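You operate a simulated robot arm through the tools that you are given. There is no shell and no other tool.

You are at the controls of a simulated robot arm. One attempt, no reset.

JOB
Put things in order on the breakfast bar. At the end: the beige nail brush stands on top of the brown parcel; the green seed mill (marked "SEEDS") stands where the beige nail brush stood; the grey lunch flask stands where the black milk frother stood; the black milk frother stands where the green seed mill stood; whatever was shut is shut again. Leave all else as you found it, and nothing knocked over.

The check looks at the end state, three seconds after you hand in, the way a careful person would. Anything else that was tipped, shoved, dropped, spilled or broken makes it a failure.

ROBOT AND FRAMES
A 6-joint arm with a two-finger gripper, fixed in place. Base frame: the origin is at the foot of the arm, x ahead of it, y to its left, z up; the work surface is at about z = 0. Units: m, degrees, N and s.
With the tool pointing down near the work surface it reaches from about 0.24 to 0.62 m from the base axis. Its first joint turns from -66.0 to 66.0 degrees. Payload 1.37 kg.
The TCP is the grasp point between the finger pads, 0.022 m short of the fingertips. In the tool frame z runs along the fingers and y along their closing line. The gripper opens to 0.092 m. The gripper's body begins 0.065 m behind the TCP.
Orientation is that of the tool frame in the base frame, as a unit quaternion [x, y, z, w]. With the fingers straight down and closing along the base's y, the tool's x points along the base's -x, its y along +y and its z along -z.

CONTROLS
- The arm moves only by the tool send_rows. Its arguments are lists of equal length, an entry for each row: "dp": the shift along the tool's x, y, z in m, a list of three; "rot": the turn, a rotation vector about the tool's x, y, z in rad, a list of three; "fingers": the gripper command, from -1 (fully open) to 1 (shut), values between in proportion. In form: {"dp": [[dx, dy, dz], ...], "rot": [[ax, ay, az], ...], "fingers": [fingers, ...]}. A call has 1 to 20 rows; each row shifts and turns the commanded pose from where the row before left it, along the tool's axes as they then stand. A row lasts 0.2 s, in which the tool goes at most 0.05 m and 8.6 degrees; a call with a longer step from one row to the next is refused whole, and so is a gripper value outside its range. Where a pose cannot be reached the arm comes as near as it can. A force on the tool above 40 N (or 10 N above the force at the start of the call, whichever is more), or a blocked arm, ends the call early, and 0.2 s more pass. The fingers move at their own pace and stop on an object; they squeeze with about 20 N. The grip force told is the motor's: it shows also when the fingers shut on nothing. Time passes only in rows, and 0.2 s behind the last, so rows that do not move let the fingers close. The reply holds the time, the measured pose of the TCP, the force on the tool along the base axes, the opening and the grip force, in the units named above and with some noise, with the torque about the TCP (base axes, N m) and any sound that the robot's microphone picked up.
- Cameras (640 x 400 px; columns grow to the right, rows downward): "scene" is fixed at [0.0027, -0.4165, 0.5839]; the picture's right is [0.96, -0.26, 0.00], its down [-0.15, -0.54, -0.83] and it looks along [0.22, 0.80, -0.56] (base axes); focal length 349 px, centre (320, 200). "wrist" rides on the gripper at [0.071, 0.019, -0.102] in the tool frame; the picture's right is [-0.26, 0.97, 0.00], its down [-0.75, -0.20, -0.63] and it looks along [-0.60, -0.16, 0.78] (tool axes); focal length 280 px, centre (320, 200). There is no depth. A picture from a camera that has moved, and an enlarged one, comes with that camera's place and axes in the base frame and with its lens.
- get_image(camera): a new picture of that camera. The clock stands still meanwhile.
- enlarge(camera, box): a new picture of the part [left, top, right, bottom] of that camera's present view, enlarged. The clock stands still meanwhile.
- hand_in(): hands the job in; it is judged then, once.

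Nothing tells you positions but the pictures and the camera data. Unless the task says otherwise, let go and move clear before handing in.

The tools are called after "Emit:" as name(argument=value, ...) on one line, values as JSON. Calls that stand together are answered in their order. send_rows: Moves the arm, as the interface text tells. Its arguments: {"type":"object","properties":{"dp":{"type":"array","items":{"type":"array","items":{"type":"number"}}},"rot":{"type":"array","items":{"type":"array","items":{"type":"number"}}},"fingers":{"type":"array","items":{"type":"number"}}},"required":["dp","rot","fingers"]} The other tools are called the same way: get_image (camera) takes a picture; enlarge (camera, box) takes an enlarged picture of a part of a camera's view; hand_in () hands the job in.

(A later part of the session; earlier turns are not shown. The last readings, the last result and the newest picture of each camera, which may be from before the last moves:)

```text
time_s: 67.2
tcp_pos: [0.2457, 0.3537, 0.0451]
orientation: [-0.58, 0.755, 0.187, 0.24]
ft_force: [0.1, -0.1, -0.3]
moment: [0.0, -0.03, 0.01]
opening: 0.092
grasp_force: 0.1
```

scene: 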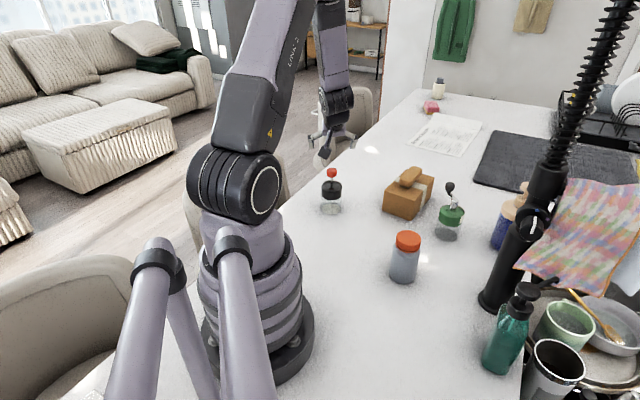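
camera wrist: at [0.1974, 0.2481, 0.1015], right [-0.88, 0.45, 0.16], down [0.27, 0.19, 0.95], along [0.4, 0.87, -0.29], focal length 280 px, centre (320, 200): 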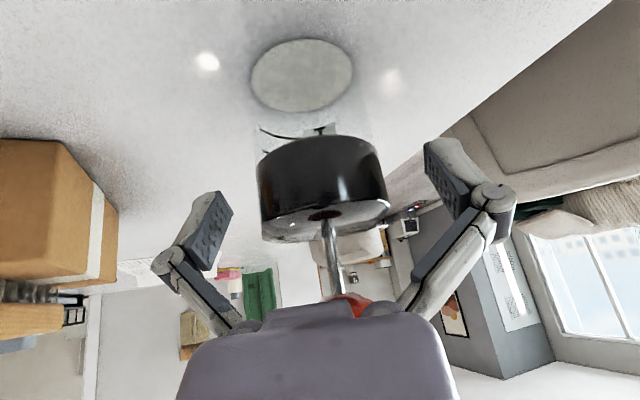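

Emit:
send_rows(dp=[[0.0046, 0, 0.0066], [0.0052, 0, 0.0074], [0, 0, 0]], rot=[[0, 0, 0], [0, 0, 0], [0, 0, 0]], fingers=[-1, -1, -1])

Emit:
get_image(camera="wrist")

Emit:
enlarge(camera="scene", box=[290, 140, 390, 240])

```text
time_s: 68.0
tcp_pos: [0.2452, 0.3543, 0.0284]
orientation: [-0.58, 0.755, 0.188, 0.239]
ft_force: [-0.3, 0.2, 0.4]
moment: [0.01, -0.02, -0.02]
opening: 0.0918
grasp_force: 0.0
```

```text
taken
camera wrist: at [0.1964, 0.2451, 0.0687], right [-0.88, 0.45, 0.16], down [0.27, 0.19, 0.94], along [0.4, 0.87, -0.29], focal length 280 px, centre (320, 200)
```

wrist: 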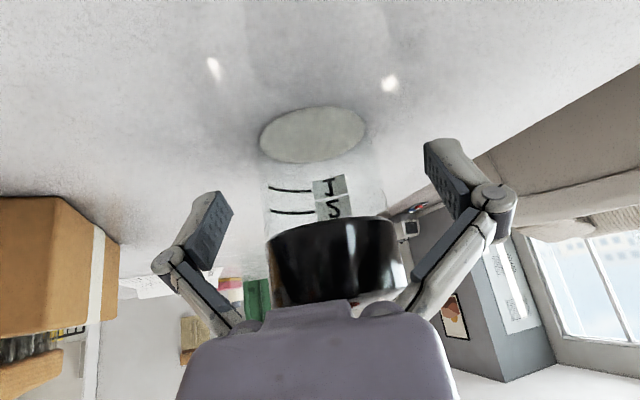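

```text
4.00 times, centred on (340, 190) of scene
camera zoom: at [0.0027, -0.4165, 0.5839], right [0.96, -0.26, 0.0], down [-0.15, -0.54, -0.83], along [0.22, 0.8, -0.56], focal length 1394 px, centre (240, 240)
```

zoom: 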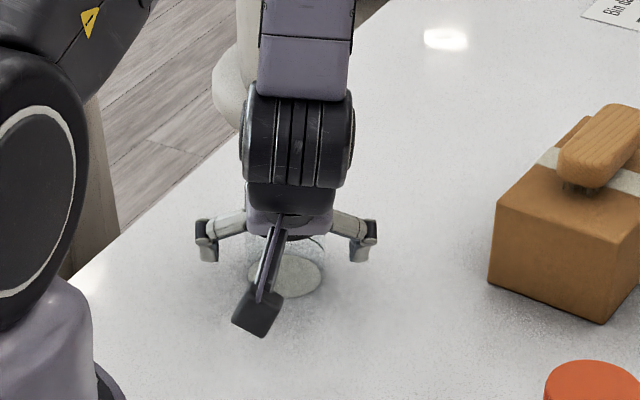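

The pads straddle the frother's glass with no contact. I'll close.

Emit:
send_rows(dp=[[0, 0, 0], [0, 0, 0], [0, 0, 0], [0, 0, 0], [0, 0, 0]], rot=[[0, 0, 0], [0, 0, 0], [0, 0, 0], [0, 0, 0], [0, 0, 0]], fingers=[0.2, 1, 1, 1, 1])

Emit:
get_image(camera="wrist")

```text
time_s: 69.2
tcp_pos: [0.2451, 0.3538, 0.0288]
orientation: [-0.58, 0.755, 0.189, 0.24]
ft_force: [0.6, -2.1, 2.5]
moment: [-0.03, -0.06, 0.0]
opening: 0.0569
grasp_force: 20.6
```

```text
taken
camera wrist: at [0.1964, 0.2451, 0.0689], right [-0.88, 0.45, 0.16], down [0.27, 0.19, 0.95], along [0.4, 0.87, -0.29], focal length 280 px, centre (320, 200)
```

wrist: 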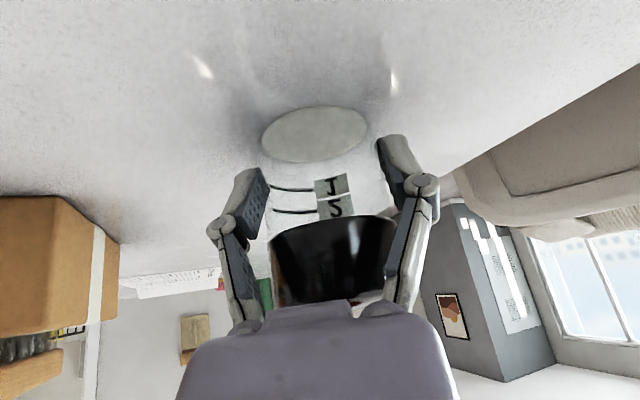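

Emit:
send_rows(dp=[[-0.0029, 0, -0.0041], [-0.0057, 0, -0.0082], [-0.0086, 0, -0.0123], [0, 0, 0]], rot=[[0, 0, 0], [0, 0, 0], [0, 0, 0], [0, 0, 0]], fingers=[1, 1, 1, 1])

Emit:
get_image(camera="wrist")

Emit:
enlarge(camera="scene", box=[290, 140, 390, 240])

```text
time_s: 70.2
tcp_pos: [0.2461, 0.3541, 0.0587]
orientation: [-0.58, 0.755, 0.188, 0.24]
ft_force: [0.5, 0.5, -1.3]
moment: [-0.02, 0.02, -0.01]
opening: 0.0568
grasp_force: 19.9
```

```text
taken
camera wrist: at [0.197, 0.2451, 0.0994], right [-0.88, 0.45, 0.16], down [0.27, 0.19, 0.94], along [0.4, 0.87, -0.29], focal length 280 px, centre (320, 200)
```

wrist: 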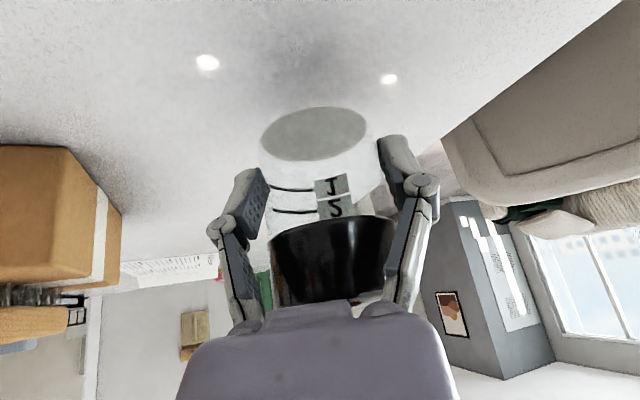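

```text
4.00 times, centred on (340, 190) of scene
camera zoom: at [0.0027, -0.4164, 0.5839], right [0.96, -0.26, 0.0], down [-0.15, -0.54, -0.83], along [0.22, 0.8, -0.56], focal length 1394 px, centre (240, 240)
```

zoom: 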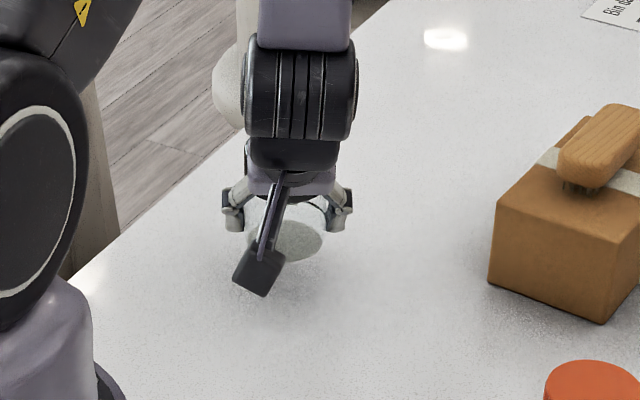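

The frother lifted cleanly. I'll carry it to the mill's old spot at (0.3425, 0.4555).

Emit:
send_rows(dp=[[-0.0201, 0, -0.0287], [-0.0201, 0, -0.0287], [-0.0247, -0.0172, 0.0175], [-0.0247, -0.0172, 0.0175], [-0.0247, -0.0171, 0.0175], [-0.0246, -0.0171, 0.0176], [0, 0, 0], [0, 0, 0]], rot=[[0, 0, 0], [0, 0, 0], [0, 0, 0], [0, 0, 0], [0, 0, 0], [0, 0, 0], [0, 0, 0], [0, 0, 0]], fingers=[1, 1, 1, 1, 1, 1, 1, 1])

Emit:
get_image(camera="wrist")

Emit:
get_image(camera="scene")

```text
time_s: 72.0
tcp_pos: [0.3427, 0.4519, 0.1275]
orientation: [-0.58, 0.755, 0.188, 0.24]
ft_force: [-0.4, 0.4, -0.8]
moment: [0.02, 0.02, 0.03]
opening: 0.0569
grasp_force: 19.8
```

```text
taken
camera wrist: at [0.2946, 0.3437, 0.1687], right [-0.88, 0.45, 0.16], down [0.27, 0.19, 0.94], along [0.4, 0.87, -0.29], focal length 280 px, centre (320, 200)
```

wrist: 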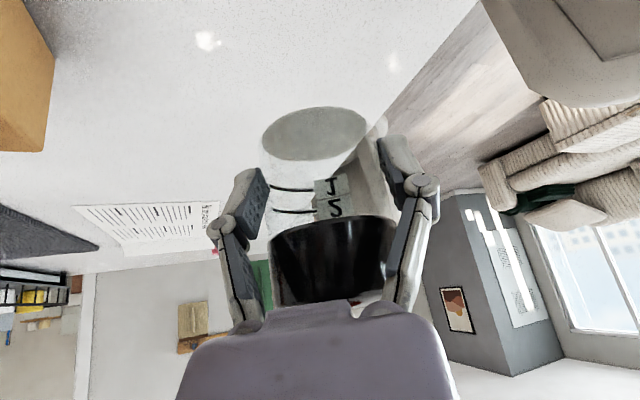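

```text
taken
```

scene: 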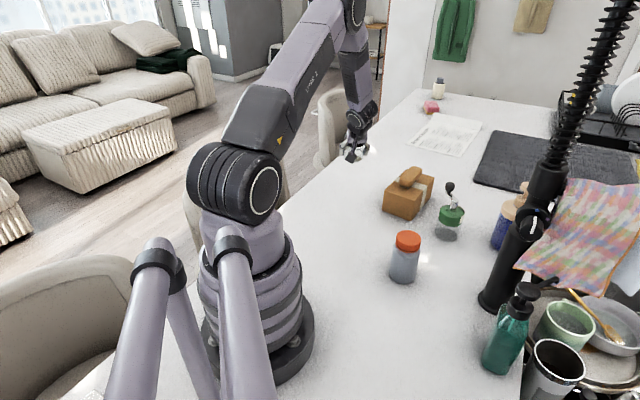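

I'll lower in stages, checking reach each time.

Emit:
send_rows(dp=[[0.0156, 0, 0.0258], [0.0172, 0, 0.0246], [0.0143, 0, 0.0205], [0, 0, 0]], rot=[[0, 0, 0], [0, 0, 0], [0, 0, 0], [0, 0, 0]], fingers=[1, 1, 1, 1])

Emit:
enlarge(camera="scene", box=[300, 120, 400, 220])

```text
time_s: 73.0
tcp_pos: [0.3434, 0.4555, 0.0428]
orientation: [-0.58, 0.755, 0.188, 0.241]
ft_force: [0.6, 0.7, -0.8]
moment: [-0.01, -0.01, 0.02]
opening: 0.0569
grasp_force: 20.0
```

```text
4.00 times, centred on (350, 170) of scene
camera zoom: at [0.0027, -0.4164, 0.5839], right [0.96, -0.26, 0.0], down [-0.15, -0.54, -0.83], along [0.22, 0.8, -0.56], focal length 1394 px, centre (200, 320)
```

zoom: 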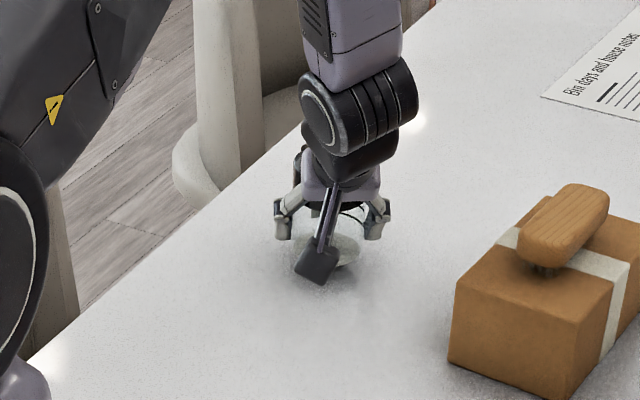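

Emit:
send_rows(dp=[[0.0034, 0, 0.0049], [0.0029, 0, 0.0041], [0.0011, 0, 0.0016], [0, 0, 0]], rot=[[0, 0, 0], [0, 0, 0], [0, 0, 0], [0, 0, 0]], fingers=[1, 1, 1, 1])

```text
time_s: 74.0
tcp_pos: [0.343, 0.4554, 0.0299]
orientation: [-0.58, 0.755, 0.188, 0.24]
ft_force: [0.0, -0.6, -1.2]
moment: [0.03, 0.0, 0.03]
opening: 0.0569
grasp_force: 19.9
```

Emit:
send_rows(dp=[[0.0006, 0, 0.0008], [0.0006, 0, 0.0008], [0, 0, 0]], rot=[[0, 0, 0], [0, 0, 0], [0, 0, 0]], fingers=[1, 1, 1])

```text
time_s: 74.8
tcp_pos: [0.3437, 0.4555, 0.028]
orientation: [-0.58, 0.756, 0.188, 0.239]
ft_force: [-0.6, 0.5, -0.6]
moment: [-0.02, -0.02, -0.02]
opening: 0.0569
grasp_force: 19.9
```

Emit:
send_rows(dp=[[0.0006, 0, 0.0008], [0.0003, 0, 0.0004], [0, 0, 0]], rot=[[0, 0, 0], [0, 0, 0], [0, 0, 0]], fingers=[1, 1, 1])

```text
time_s: 75.6
tcp_pos: [0.3435, 0.4561, 0.0275]
orientation: [-0.579, 0.755, 0.188, 0.241]
ft_force: [-4.1, -3.7, 15.9]
moment: [0.01, 0.05, 0.04]
opening: 0.0569
grasp_force: 20.2
```

Contact (16 N). I'll ease up half a millimetre and open.

Emit:
send_rows(dp=[[-0.0003, 0, -0.0005], [0, 0, 0], [0, 0, 0], [0, 0, 0], [0, 0, 0], [0, 0, 0], [0, 0, 0]], rot=[[0, 0, 0], [0, 0, 0], [0, 0, 0], [0, 0, 0], [0, 0, 0], [0, 0, 0], [0, 0, 0]], fingers=[1, -0.3, -0.5, -0.8, -1, -1, -1])

Emit:
get_image(camera="wrist")

Emit:
enlarge(camera="scene", box=[300, 120, 400, 220])

```text
time_s: 77.2
tcp_pos: [0.3437, 0.4557, 0.0282]
orientation: [-0.58, 0.756, 0.187, 0.24]
ft_force: [-0.2, -0.6, 0.0]
moment: [0.0, -0.02, -0.01]
opening: 0.092
grasp_force: 0.1
```

```text
taken
camera wrist: at [0.2947, 0.3461, 0.0682], right [-0.88, 0.45, 0.16], down [0.27, 0.19, 0.95], along [0.4, 0.87, -0.29], focal length 280 px, centre (320, 200)
```

wrist: 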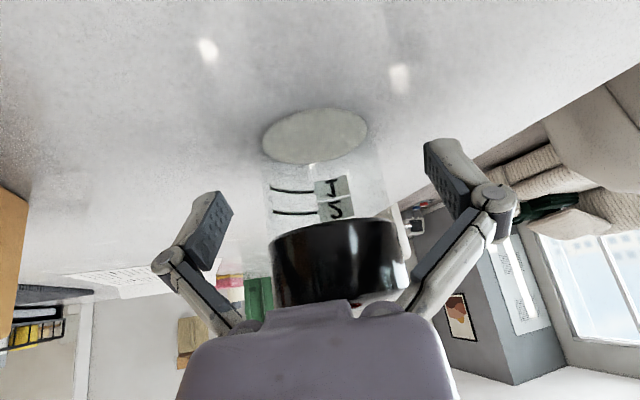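

```text
4.00 times, centred on (350, 170) of scene
camera zoom: at [0.0027, -0.4165, 0.5839], right [0.96, -0.26, 0.0], down [-0.15, -0.54, -0.83], along [0.22, 0.8, -0.56], focal length 1394 px, centre (200, 320)
```

zoom: 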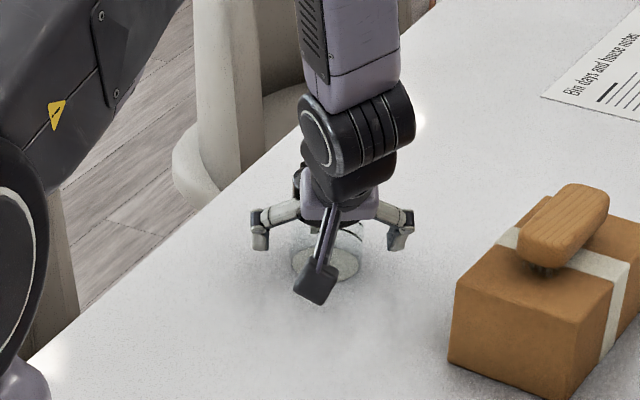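

The frother stands at the mill's old spot. I'll withdraw straight up.

Emit:
send_rows(dp=[[-0.0057, 0, -0.0082], [-0.0115, 0, -0.0164], [-0.0172, 0, -0.0246], [-0.0172, 0, -0.0246], [-0.0229, 0, -0.0328], [-0.0229, 0, -0.0328], [0, 0, 0]], rot=[[0, 0, 0], [0, 0, 0], [0, 0, 0], [0, 0, 0], [0, 0, 0], [0, 0, 0], [0, 0, 0]], fingers=[-1, -1, -1, -1, -1, -1, -1])

Emit:
enlarge(camera="scene", box=[300, 120, 400, 220])

Emit:
get_image(camera="scene")

```text
time_s: 78.8
tcp_pos: [0.3438, 0.4543, 0.1982]
orientation: [-0.58, 0.756, 0.188, 0.239]
ft_force: [-0.9, -0.2, -1.0]
moment: [0.0, 0.01, 0.01]
opening: 0.092
grasp_force: 0.1
```

```text
4.00 times, centred on (350, 170) of scene
camera zoom: at [0.0027, -0.4165, 0.5839], right [0.96, -0.26, 0.0], down [-0.15, -0.54, -0.83], along [0.22, 0.8, -0.56], focal length 1394 px, centre (200, 320)
```

zoom: 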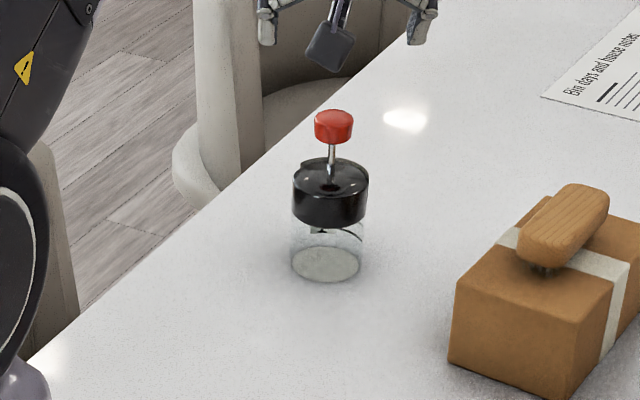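

```text
taken
```

scene: 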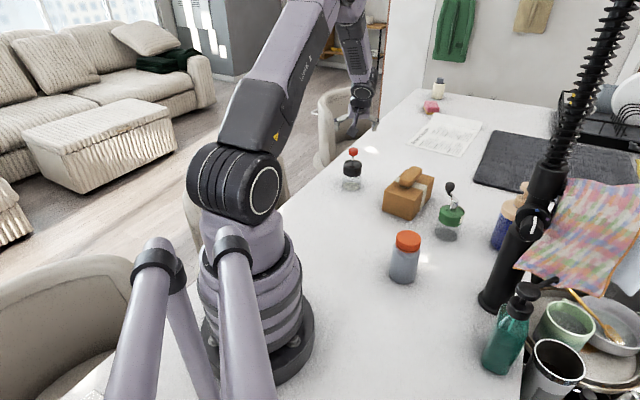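

Emit:
enlarge(camera="scene", box=[420, 175, 480, 250])

Emit:
enlarge(camera="scene", box=[325, 140, 373, 200])

Emit:
get_image(camera="wrist")

```text
5.33 times, centred on (450, 212) of scene
camera zoom: at [0.0027, -0.4165, 0.5839], right [0.96, -0.26, 0.0], down [-0.15, -0.54, -0.83], along [0.22, 0.8, -0.56], focal length 1859 px, centre (-373, 133)
```

zoom: 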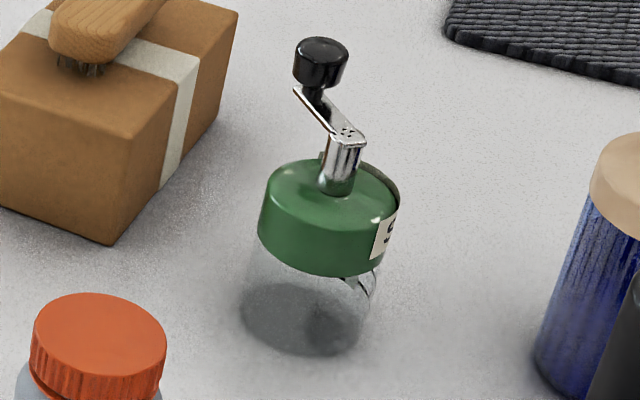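

```text
6.67 times, centred on (349, 170) of scene
camera zoom: at [0.0027, -0.4165, 0.5839], right [0.96, -0.26, 0.0], down [-0.15, -0.54, -0.83], along [0.22, 0.8, -0.56], focal length 2324 px, centre (127, 400)
```

zoom: 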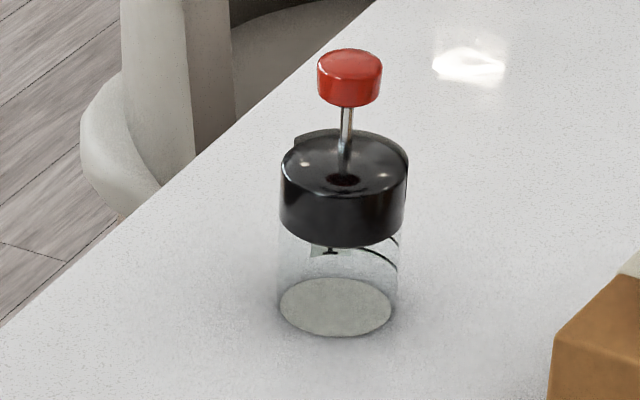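

```text
taken
camera wrist: at [0.2955, 0.3453, 0.2387], right [-0.88, 0.45, 0.16], down [0.27, 0.19, 0.95], along [0.4, 0.87, -0.29], focal length 280 px, centre (320, 200)
```

wrist: 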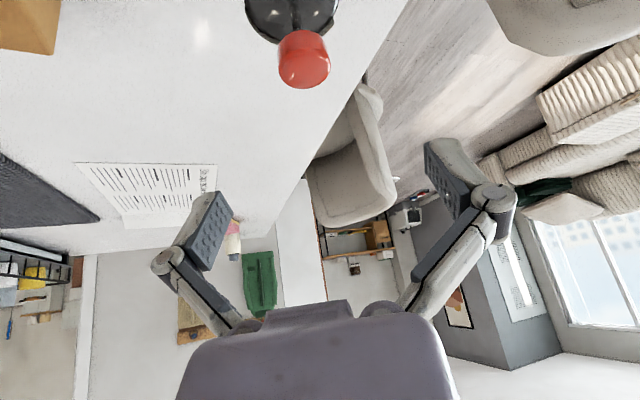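

The frother is upright on the mill's old spot, within 1–2 mm. Now I'll go back to a close free-air point, turn radial and straighten the tool for the flask.

Emit:
send_rows(dp=[[0.025, 0.0033, -0.0318], [0.025, 0.0033, -0.0318], [0.025, 0.0033, -0.0318], [0.025, 0.0033, -0.0318], [0.025, 0.0033, -0.0318], [0, 0, 0], [0, 0, 0], [0, 0, 0], [0, 0, 0], [0, 0, 0], [0, 0, 0], [0, 0, 0], [0, 0, 0], [0, 0, 0], [0, 0, 0]], rot=[[0, 0, 0], [0, 0, 0], [0, 0, 0], [0, 0, 0], [0, 0, 0], [0.0799, 0, 0.1125], [0.0799, 0, 0.1125], [0.0799, 0, 0.1125], [0.0799, 0, 0.1125], [0, 0.1236, 0], [0, 0.1236, 0], [0, 0.1236, 0], [0, 0.1236, 0], [0, 0.1236, 0], [0, 0, 0]], fingers=[-1, -1, -1, -1, -1, -1, -1, -1, -1, -1, -1, -1, -1, -1, -1])

Emit:
get_image(camera="wrist")

Emit:
get_image(camera="scene")

```text
time_s: 82.0
tcp_pos: [0.2789, 0.2702, 0.2546]
orientation: [-0.371, 0.929, 0.002, -0.003]
ft_force: [1.0, 0.0, -0.3]
moment: [-0.01, -0.01, 0.01]
opening: 0.0918
grasp_force: 0.1
```

```text
taken
camera wrist: at [0.2141, 0.2341, 0.3557], right [-0.47, 0.88, 0.0], down [0.69, 0.37, 0.62], along [0.55, 0.3, -0.78], focal length 280 px, centre (320, 200)
```

wrist: 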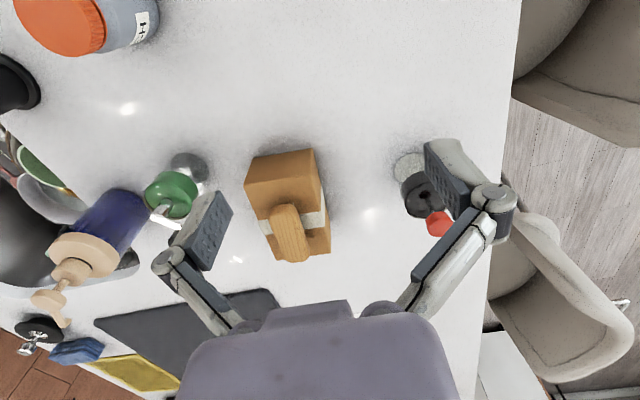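

```text
taken
```

scene: 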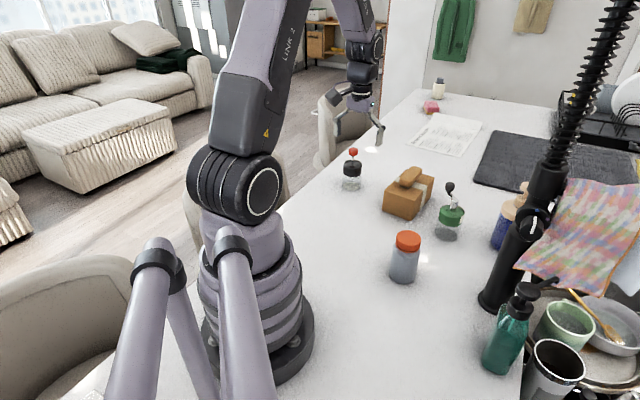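

The tool is vertical. I'll go over the flask at about (0.33, 0.07) and locate it precisely.

Emit:
send_rows(dp=[[0, 0, 0], [0, 0, 0], [0, 0, 0], [0, 0, 0], [-0.0017, -0.0412, 0], [-0.0017, -0.0412, 0], [-0.0017, -0.0412, 0], [-0.0017, -0.0412, 0], [-0.0017, -0.0412, 0], [0, 0, 0]], rot=[[0, 0, 0.1375], [0, 0, 0.1375], [0, 0, 0.1375], [0, 0, 0.1375], [0, 0, 0], [0, 0, 0], [0, 0, 0], [0, 0, 0], [0, 0, 0], [0, 0, 0]], fingers=[-1, -1, -1, -1, -1, -1, -1, -1, -1, -1])

Emit:
get_image(camera="wrist")

Emit:
get_image(camera="scene")

```text
time_s: 84.2
tcp_pos: [0.3292, 0.0689, 0.2541]
orientation: [-0.105, 0.994, 0.0, -0.002]
ft_force: [0.4, -0.1, 0.0]
moment: [0.0, -0.02, 0.0]
opening: 0.0919
grasp_force: 0.0
```

```text
taken
camera wrist: at [0.2563, 0.0721, 0.355], right [0.06, 1.0, 0.0], down [0.78, -0.05, 0.62], along [0.62, -0.03, -0.78], focal length 280 px, centre (320, 200)
```

wrist: 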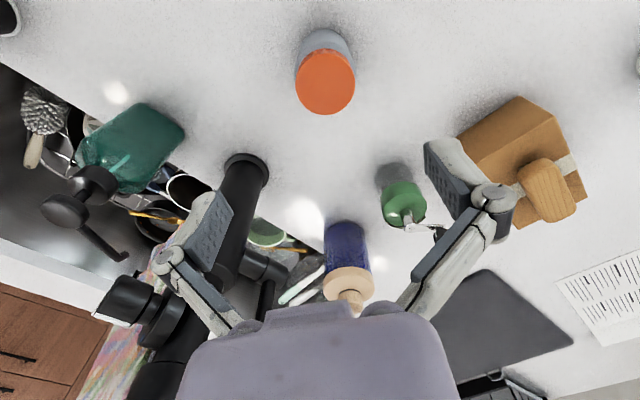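

```text
taken
```

scene: 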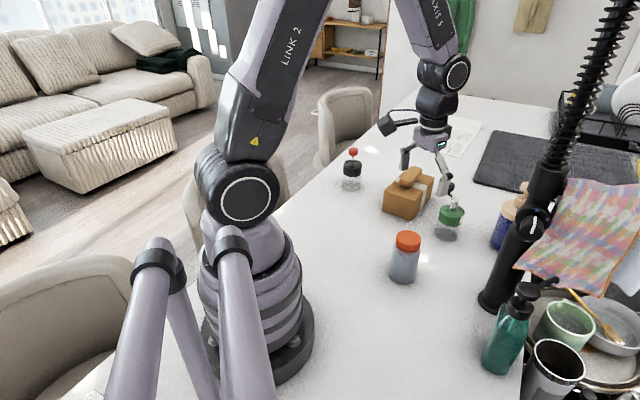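

Emit:
enlarge(camera="wrist", box=[265, 10, 385, 130])

```text
3.33 times, centred on (325, 70) of wrist
camera zoom: at [0.2563, 0.0721, 0.355], right [0.06, 1.0, 0.0], down [0.78, -0.05, 0.62], along [0.62, -0.03, -0.78], focal length 935 px, centre (303, 633)
```

zoom: 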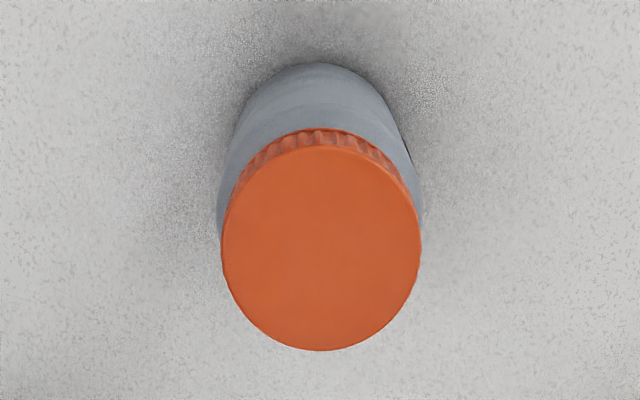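

The flask is at (0.3287, 0.073). I'll shift 4 mm and descend to just above its lid, then check alignment.

Emit:
send_rows(dp=[[0, 0.004, 0.03], [0, 0, 0.035], [0, 0, 0.035], [0, 0, 0]], rot=[[0, 0, 0], [0, 0, 0], [0, 0, 0], [0, 0, 0]], fingers=[-1, -1, -1, -1])

Emit:
get_image(camera="wrist")

Emit:
enlarge(camera="scene", box=[340, 160, 480, 300])

```text
time_s: 85.2
tcp_pos: [0.3259, 0.0728, 0.153]
orientation: [-0.104, 0.995, 0.001, -0.003]
ft_force: [0.0, 0.4, 0.1]
moment: [0.03, -0.02, 0.04]
opening: 0.0919
grasp_force: 0.2
```

```text
taken
camera wrist: at [0.2541, 0.0762, 0.2546], right [0.06, 1.0, 0.0], down [0.78, -0.05, 0.62], along [0.62, -0.03, -0.78], focal length 280 px, centre (320, 200)
```

wrist: 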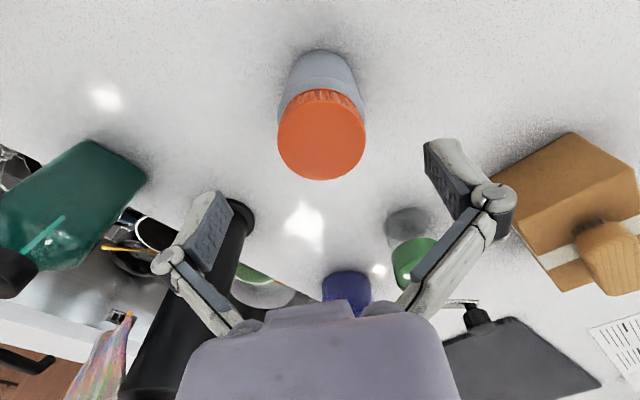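

```text
2.86 times, centred on (410, 230) of scene
camera zoom: at [0.0027, -0.4165, 0.5839], right [0.96, -0.26, 0.0], down [-0.15, -0.54, -0.83], along [0.22, 0.8, -0.56], focal length 996 px, centre (63, 114)
```

zoom: 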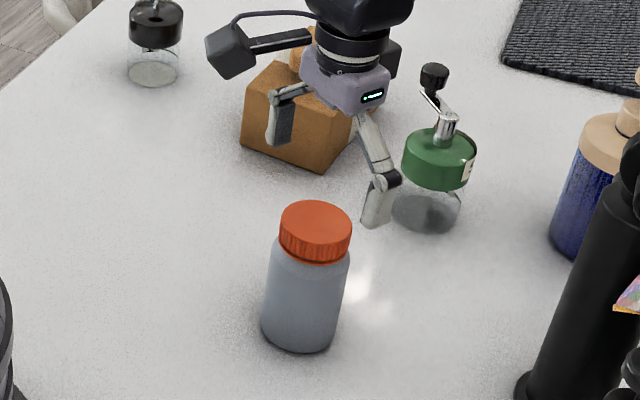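

Centred within a couple of millimetres. I'll descend around the flask body.

Emit:
send_rows(dp=[[0, 0, 0.035], [0, 0, 0.035], [0, 0, 0.02], [0, 0, 0.008], [0, 0, 0]], rot=[[0, 0, 0], [0, 0, 0], [0, 0, 0], [0, 0, 0], [0, 0, 0]], fingers=[-1, -1, -1, -1, -1])

Emit:
get_image(camera="wrist")

Emit:
enlarge(camera="scene", box=[340, 180, 480, 300])

```text
time_s: 86.4
tcp_pos: [0.3276, 0.0737, 0.056]
orientation: [-0.105, 0.994, 0.001, -0.003]
ft_force: [-1.1, -0.3, 0.8]
moment: [0.02, -0.02, 0.01]
opening: 0.0918
grasp_force: 0.0
```

```text
taken
camera wrist: at [0.2542, 0.0776, 0.1564], right [0.06, 1.0, 0.0], down [0.78, -0.04, 0.62], along [0.62, -0.03, -0.78], focal length 280 px, centre (320, 200)
```

wrist: 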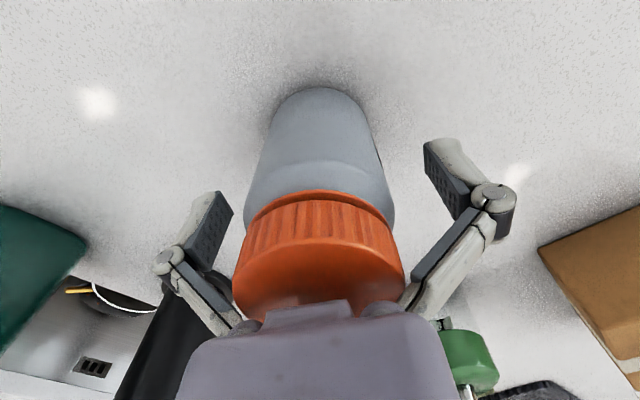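

```text
3.33 times, centred on (410, 240) of scene
camera zoom: at [0.0027, -0.4165, 0.5839], right [0.96, -0.26, 0.0], down [-0.15, -0.54, -0.83], along [0.22, 0.8, -0.56], focal length 1162 px, centre (20, 67)
```

zoom: 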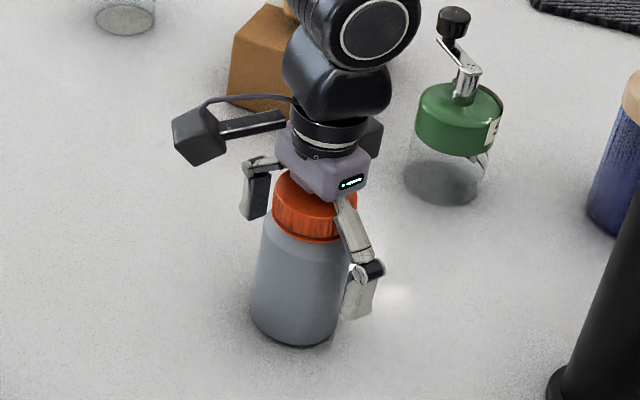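

Emit:
send_rows(dp=[[0, 0, 0], [0, 0, 0], [0, 0, 0], [0, 0, 0], [0, 0, 0]], rot=[[0, 0, 0], [0, 0, 0], [0, 0, 0], [0, 0, 0], [0, 0, 0]], fingers=[0.2, 1, 1, 1, 1])

Emit:
get_image(camera="wrist")

```text
time_s: 87.6
tcp_pos: [0.3266, 0.0737, 0.0569]
orientation: [-0.105, 0.994, 0.0, -0.002]
ft_force: [0.1, -2.7, 36.0]
moment: [0.01, 0.17, -0.01]
opening: 0.0777
grasp_force: 19.5
```

```text
taken
camera wrist: at [0.2546, 0.0777, 0.1572], right [0.06, 1.0, 0.0], down [0.78, -0.04, 0.62], along [0.62, -0.03, -0.78], focal length 280 px, centre (320, 200)
```

wrist: 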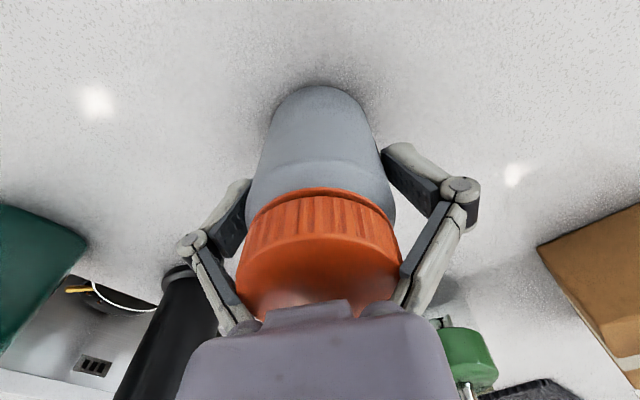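

The finger linkages met the lid before the pads reached the body, because I'm too deep. I'll open, rise about 22 mm, and grip the body just below the shoulder.

Emit:
send_rows(dp=[[0, 0, 0], [0, 0, 0], [0, 0, 0], [0, 0, -0.01], [0, 0, -0.012], [0, 0, 0]], rot=[[0, 0, 0], [0, 0, 0], [0, 0, 0], [0, 0, 0], [0, 0, 0], [0, 0, 0]], fingers=[-1, -1, -1, -1, -1, -1])

Emit:
get_image(camera="wrist")

Emit:
enlarge(camera="scene", box=[340, 180, 480, 300])

```text
time_s: 89.0
tcp_pos: [0.328, 0.0749, 0.0779]
orientation: [-0.104, 0.995, 0.001, -0.002]
ft_force: [0.1, 0.5, -0.4]
moment: [0.0, 0.02, 0.0]
opening: 0.0918
grasp_force: 0.0
```

```text
taken
camera wrist: at [0.2542, 0.0772, 0.1787], right [0.06, 1.0, 0.0], down [0.78, -0.05, 0.62], along [0.62, -0.03, -0.78], focal length 280 px, centre (320, 200)
```

wrist: 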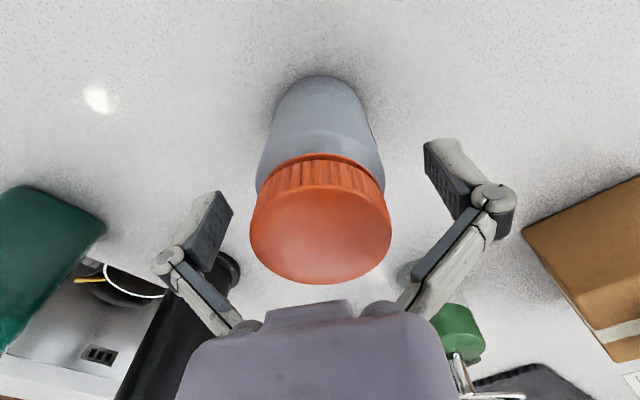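

```text
3.33 times, centred on (410, 240) of scene
camera zoom: at [0.0027, -0.4165, 0.5839], right [0.96, -0.26, 0.0], down [-0.15, -0.54, -0.83], along [0.22, 0.8, -0.56], focal length 1162 px, centre (20, 67)
```

zoom: 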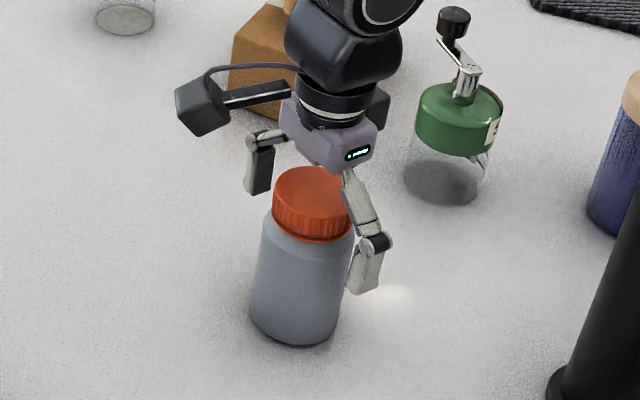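

Emit:
send_rows(dp=[[0, 0, 0], [0, 0, 0], [0, 0, 0], [0, 0, 0], [0, 0, 0]], rot=[[0, 0, 0], [0, 0, 0], [0, 0, 0], [0, 0, 0], [0, 0, 0]], fingers=[0, 0.4, 1, 1, 1])

Emit:
get_image(camera="wrist")

Emit:
enlarge(camera="scene", box=[340, 180, 480, 300])

```text
time_s: 90.2
tcp_pos: [0.3274, 0.0734, 0.0778]
orientation: [-0.105, 0.995, 0.002, -0.002]
ft_force: [-1.3, 0.2, 7.1]
moment: [0.12, 0.05, 0.01]
opening: 0.0577
grasp_force: 20.4
```

```text
taken
camera wrist: at [0.2542, 0.0772, 0.1787], right [0.06, 1.0, 0.0], down [0.78, -0.05, 0.62], along [0.62, -0.03, -0.78], focal length 280 px, centre (320, 200)
```

wrist: 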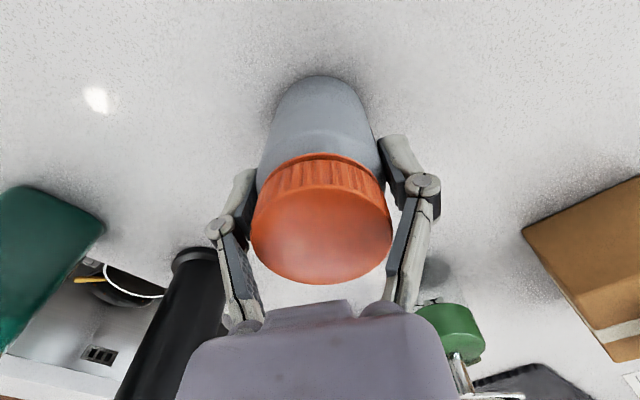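

```text
3.33 times, centred on (410, 240) of scene
camera zoom: at [0.0026, -0.4165, 0.5839], right [0.96, -0.26, 0.0], down [-0.15, -0.54, -0.83], along [0.22, 0.8, -0.56], focal length 1162 px, centre (20, 67)
```

zoom: 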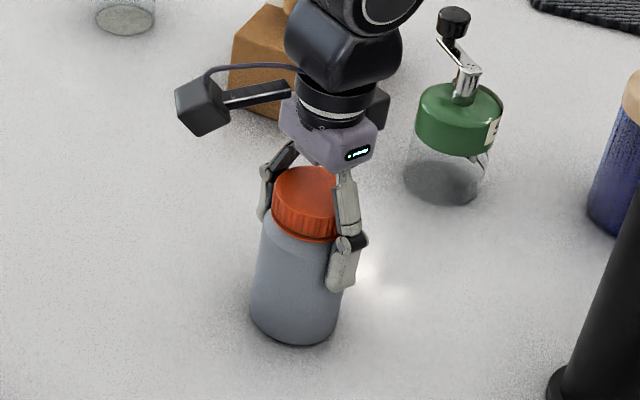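

Now gripping the flask's body at 0.058 m. I'll lift gently.

Emit:
send_rows(dp=[[0, 0, -0.005], [0, 0, -0.01], [0, 0, -0.015], [0, 0, 0]], rot=[[0, 0, 0], [0, 0, 0], [0, 0, 0], [0, 0, 0]], fingers=[1, 1, 1, 1])

Emit:
get_image(camera="wrist")

Emit:
enlarge(camera="scene", box=[340, 180, 480, 300])

```text
time_s: 91.2
tcp_pos: [0.3271, 0.0746, 0.1073]
orientation: [-0.104, 0.995, 0.002, -0.003]
ft_force: [-0.8, 0.5, -1.5]
moment: [0.0, -0.05, 0.04]
opening: 0.0576
grasp_force: 19.6
```

```text
taken
camera wrist: at [0.2543, 0.0776, 0.2088], right [0.06, 1.0, 0.0], down [0.78, -0.05, 0.62], along [0.62, -0.03, -0.78], focal length 280 px, centre (320, 200)
```

wrist: 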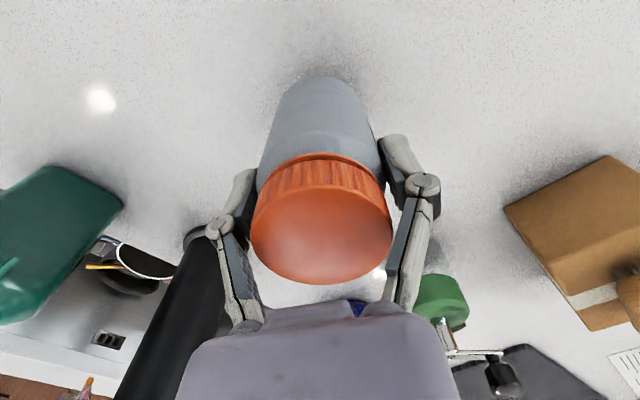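

```text
3.33 times, centred on (410, 240) of scene
camera zoom: at [0.0027, -0.4165, 0.5839], right [0.96, -0.26, 0.0], down [-0.15, -0.54, -0.83], along [0.22, 0.8, -0.56], focal length 1162 px, centre (20, 67)
```

zoom: 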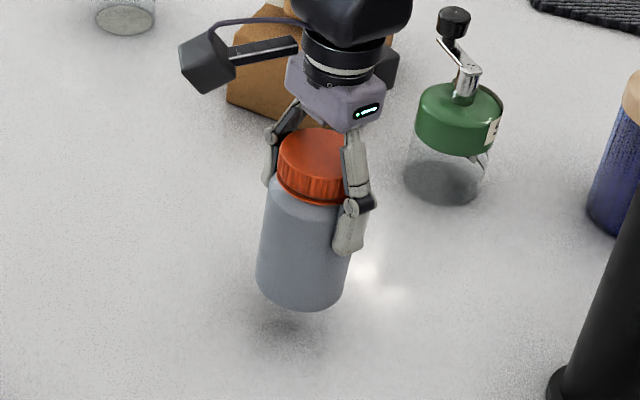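

Held securely. I'll raise it and carry it to the frother's original spot at (0.244, 0.354).

Emit:
send_rows(dp=[[0, 0, -0.035], [0, 0, -0.035], [0, 0, -0.035], [0, 0, -0.035], [0.0033, 0.0416, 0], [0.0033, 0.0416, 0], [0.0033, 0.0416, 0], [0.0033, 0.0416, 0], [0.0033, 0.0416, 0], [0.0033, 0.0416, 0], [0.0033, 0.0415, 0], [0, 0, 0], [0, 0, 0], [0, 0, 0], [0, 0, 0], [0, 0, 0], [0, 0, 0], [0, 0, 0]], rot=[[0, 0, 0], [0, 0, 0], [0, 0, 0], [0, 0, 0], [0, 0, 0], [0, 0, 0], [0, 0, 0], [0, 0, 0], [0, 0, 0], [0, 0, 0], [0, 0, 0], [0, 0, -0.125], [0, 0, -0.125], [0, 0, -0.125], [0, 0, -0.125], [0, 0, -0.125], [0, 0, -0.125], [0, 0, 0]], fingers=[1, 1, 1, 1, 1, 1, 1, 1, 1, 1, 1, 1, 1, 1, 1, 1, 1, 1])

Emit:
get_image(camera="wrist")

Emit:
get_image(camera="scene")

```text
time_s: 95.0
tcp_pos: [0.2458, 0.3538, 0.2484]
orientation: [-0.461, 0.887, 0.002, -0.001]
ft_force: [-1.0, -0.6, -2.1]
moment: [-0.01, -0.01, -0.03]
opening: 0.0576
grasp_force: 20.0
```

```text
taken
camera wrist: at [0.1893, 0.3057, 0.3495], right [-0.64, 0.77, 0.01], down [0.6, 0.5, 0.62], along [0.48, 0.4, -0.78], focal length 280 px, centre (320, 200)
```

wrist: 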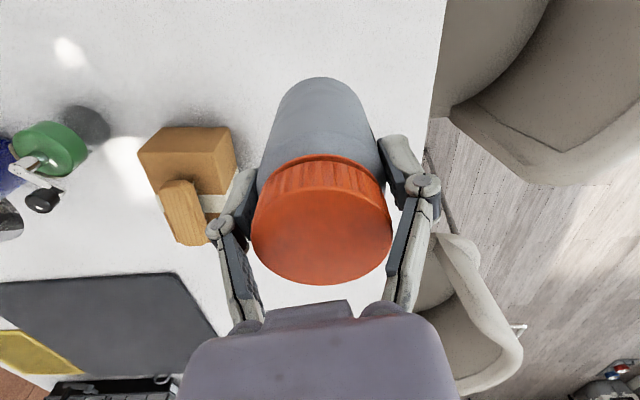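

```text
taken
```

scene: 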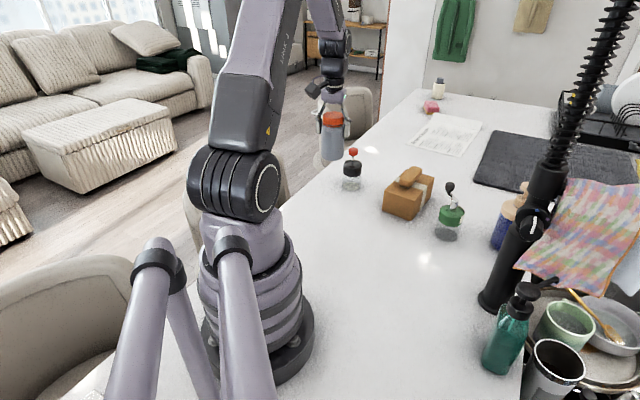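

Emit:
send_rows(dp=[[0, 0, 0.035], [0, 0, 0.035], [0, 0, 0.035], [0, 0, 0.035], [0, 0, 0.018], [0, 0, 0]], rot=[[0, 0, 0], [0, 0, 0], [0, 0, 0], [0, 0, 0], [0, 0, 0], [0, 0, 0]], fingers=[1, 1, 1, 1, 1, 1])

Emit:
enlarge(camera="scene", box=[280, 120, 400, 240])

```text
time_s: 96.4
tcp_pos: [0.2445, 0.3543, 0.0909]
orientation: [-0.461, 0.888, 0.002, -0.001]
ft_force: [0.1, 0.7, -1.5]
moment: [0.0, 0.0, 0.02]
opening: 0.0572
grasp_force: 20.3
```

```text
3.33 times, centred on (340, 180) of scene
camera zoom: at [0.0027, -0.4164, 0.5839], right [0.96, -0.26, 0.0], down [-0.15, -0.54, -0.83], along [0.22, 0.8, -0.56], focal length 1162 px, centre (253, 267)
```

zoom: 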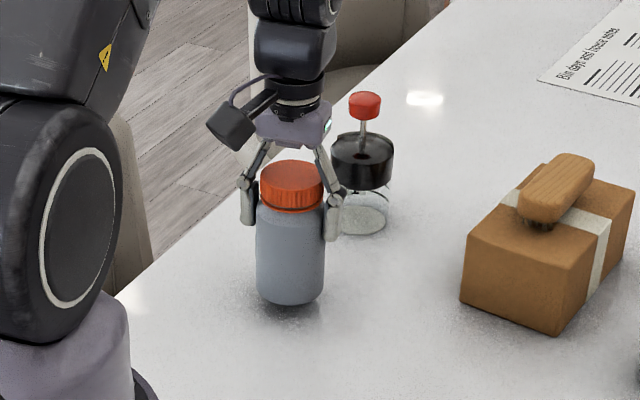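

Emit:
send_rows(dp=[[0, 0, 0.006], [0, 0, 0.004], [0, 0, 0.0015], [0, 0, 0]], rot=[[0, 0, 0], [0, 0, 0], [0, 0, 0], [0, 0, 0]], fingers=[1, 1, 1, 1])

```text
time_s: 97.4
tcp_pos: [0.244, 0.3538, 0.0802]
orientation: [-0.461, 0.887, 0.002, -0.001]
ft_force: [-0.1, 1.1, -1.0]
moment: [0.01, 0.05, 0.02]
opening: 0.0575
grasp_force: 19.7
```

Emit:
send_rows(dp=[[0, 0, 0.001], [0, 0, 0.001], [0, 0, 0]], rot=[[0, 0, 0], [0, 0, 0], [0, 0, 0]], fingers=[1, 1, 1])

```text
time_s: 98.2
tcp_pos: [0.2457, 0.3544, 0.0775]
orientation: [-0.461, 0.887, 0.003, -0.002]
ft_force: [-0.6, -1.4, 4.8]
moment: [-0.28, 0.15, -0.01]
opening: 0.0574
grasp_force: 20.1
```

The flask has touched the table. I'll open gently.

Emit:
send_rows(dp=[[0, 0, 0.0005], [0, 0, 0], [0, 0, 0], [0, 0, 0], [0, 0, 0], [0, 0, 0]], rot=[[0, 0, 0], [0, 0, 0], [0, 0, 0], [0, 0, 0], [0, 0, 0], [0, 0, 0]], fingers=[1, -0.3, -0.5, -0.8, -1, -1])

Emit:
get_image(camera="wrist")

Emit:
enlarge(camera="scene", box=[280, 120, 400, 240])

```text
time_s: 99.6
tcp_pos: [0.2449, 0.3558, 0.0775]
orientation: [-0.461, 0.888, 0.002, -0.001]
ft_force: [0.4, -0.1, -0.2]
moment: [0.02, 0.02, -0.01]
opening: 0.092
grasp_force: 0.0
```

```text
taken
camera wrist: at [0.1882, 0.3065, 0.1777], right [-0.64, 0.77, 0.01], down [0.6, 0.5, 0.62], along [0.48, 0.4, -0.78], focal length 280 px, centre (320, 200)
```

wrist: 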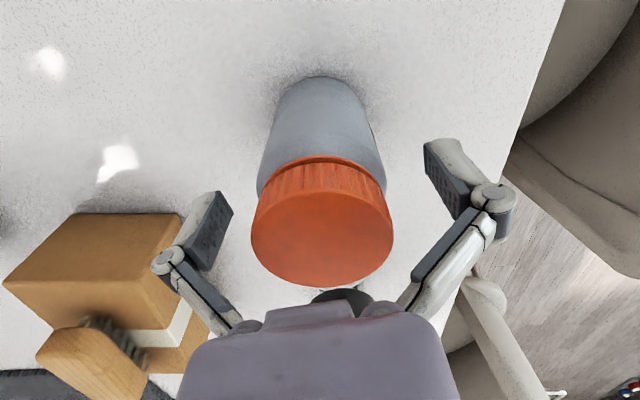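

```text
3.33 times, centred on (340, 180) of scene
camera zoom: at [0.0027, -0.4165, 0.5839], right [0.96, -0.26, 0.0], down [-0.15, -0.54, -0.83], along [0.22, 0.8, -0.56], focal length 1162 px, centre (253, 267)
```

zoom: 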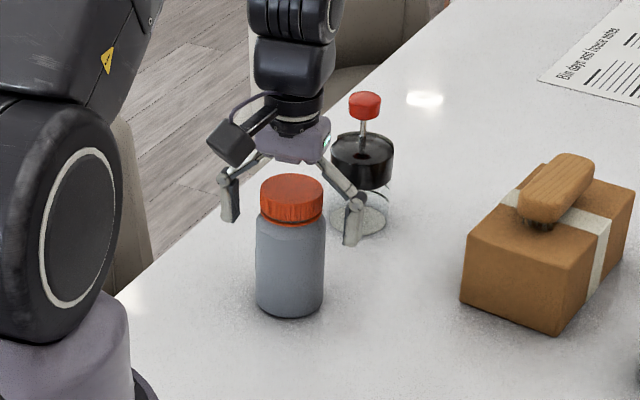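

The flask stands at the frother's old spot. I'll rise straight up, then tilt outward in the arm plane again (the good wrist configuration).

Emit:
send_rows(dp=[[0, 0, -0.02], [0, 0, -0.04], [0, 0, -0.04], [0, 0, -0.04], [0, 0, -0.0375], [0, 0, 0], [0, 0, 0], [0, 0, 0], [0, 0, 0], [0, 0, 0], [0, 0, 0]], rot=[[0, 0, 0], [0, 0, 0], [0, 0, 0], [0, 0, 0], [0, 0, 0], [0, -0.1222, 0], [0, -0.1222, 0], [0, -0.1222, 0], [0, -0.1222, 0], [0, -0.1222, 0], [0, 0, 0]], fingers=[-1, -1, -1, -1, -1, -1, -1, -1, -1, -1, -1])

Emit:
get_image(camera="scene")

Emit:
enlarge(camera="scene", box=[300, 140, 380, 220])

```text
time_s: 102.0
tcp_pos: [0.245, 0.3541, 0.2547]
orientation: [-0.44, 0.846, 0.141, 0.266]
ft_force: [-0.4, 0.0, -0.4]
moment: [-0.04, -0.01, 0.0]
opening: 0.0918
grasp_force: 0.0
```

```text
taken
```

scene: 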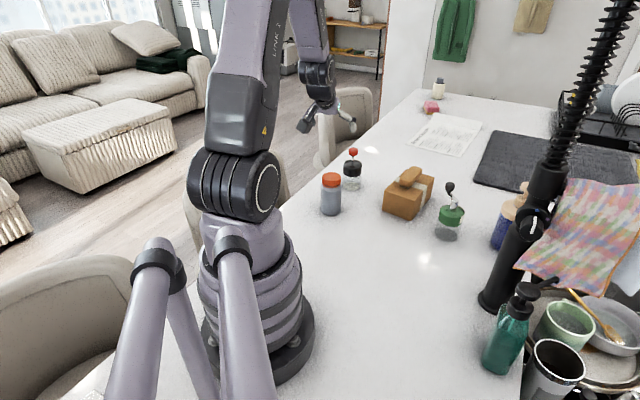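

```text
5.00 times, centred on (340, 180) of scene
camera zoom: at [0.0027, -0.4165, 0.5839], right [0.96, -0.26, 0.0], down [-0.15, -0.54, -0.83], along [0.22, 0.8, -0.56], focal length 1743 px, centre (220, 300)
```

zoom: 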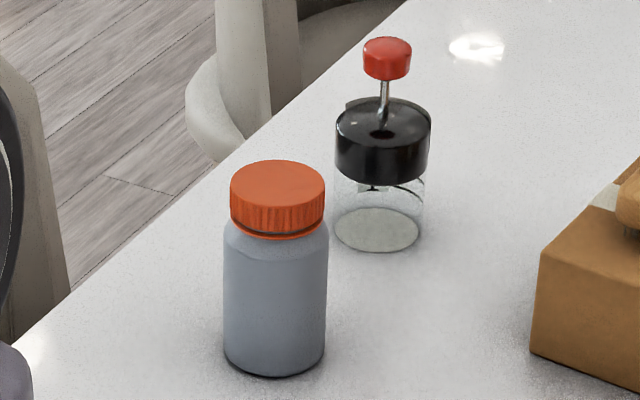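

Now I'll move over to the parked mill at about (0.5005, 0.170).

Emit:
send_rows(dp=[[0.0045, -0.0394, 0.0053], [0.0045, -0.0394, 0.0053], [0.0045, -0.0394, 0.0053], [0.0045, -0.0394, 0.0053], [0.0045, -0.0394, 0.0053], [0.0045, -0.0394, 0.0053], [0.0045, -0.0394, 0.0053], [0.0045, -0.0394, 0.0053], [0, 0, 0]], rot=[[0, 0, 0], [0, 0, 0], [0, 0, 0], [0, 0, 0], [0, 0, 0], [0, 0, 0], [0, 0, 0], [0, 0, 0], [0, 0, 0]], fingers=[-1, -1, -1, -1, -1, -1, -1, -1, -1])

Emit:
get_image(camera="wrist")

Emit:
get_image(camera="scene")

```text
time_s: 104.0
tcp_pos: [0.5022, 0.1685, 0.1963]
orientation: [-0.439, 0.847, 0.141, 0.265]
ft_force: [0.0, -0.7, -0.6]
moment: [0.0, -0.04, 0.04]
opening: 0.0922
grasp_force: 0.0
```

```text
taken
camera wrist: at [0.419, 0.0832, 0.2387], right [-0.67, 0.73, 0.16], down [0.32, 0.09, 0.94], along [0.67, 0.68, -0.3], focal length 280 px, centre (320, 200)
```

wrist: 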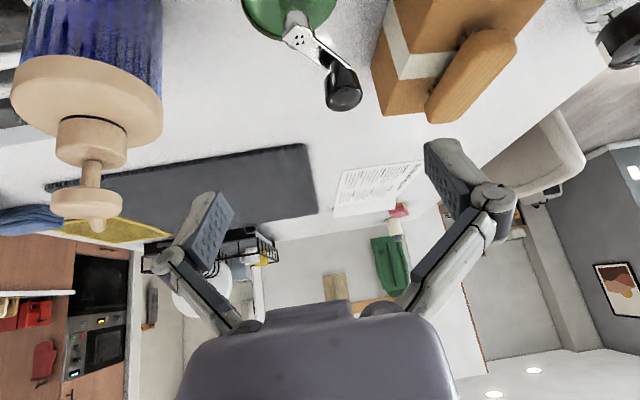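

```text
taken
```

scene: 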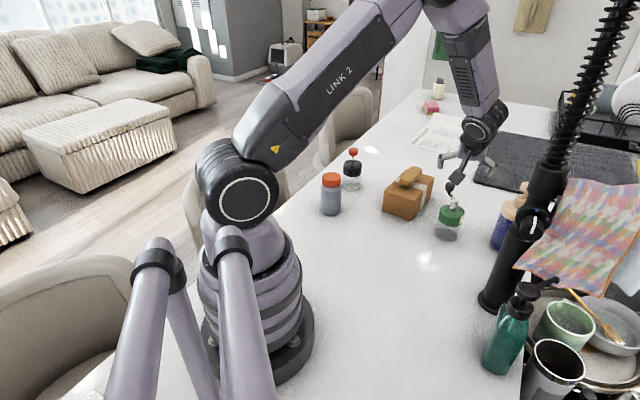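

Alignment matches the mill. I'll descend in stages, same geometry as when I released it.

Emit:
send_rows(dp=[[0.0184, 0.0007, 0.0262], [0.0184, 0.0007, 0.0262], [0.0184, 0.0007, 0.0262], [0, 0, 0]], rot=[[0, 0, 0], [0, 0, 0], [0, 0, 0], [0, 0, 0]], fingers=[-1, -1, -1, -1])

Emit:
get_image(camera="wrist")

```text
time_s: 105.0
tcp_pos: [0.4977, 0.1699, 0.1003]
orientation: [-0.44, 0.846, 0.142, 0.265]
ft_force: [0.0, 0.8, 1.5]
moment: [0.0, -0.01, 0.02]
opening: 0.0922
grasp_force: 0.0
```

```text
taken
camera wrist: at [0.4152, 0.0851, 0.1423], right [-0.67, 0.73, 0.16], down [0.32, 0.09, 0.94], along [0.67, 0.68, -0.29], focal length 280 px, centre (320, 200)
```

wrist: 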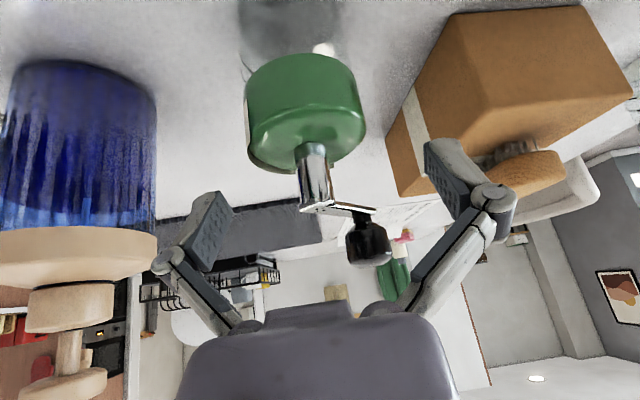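

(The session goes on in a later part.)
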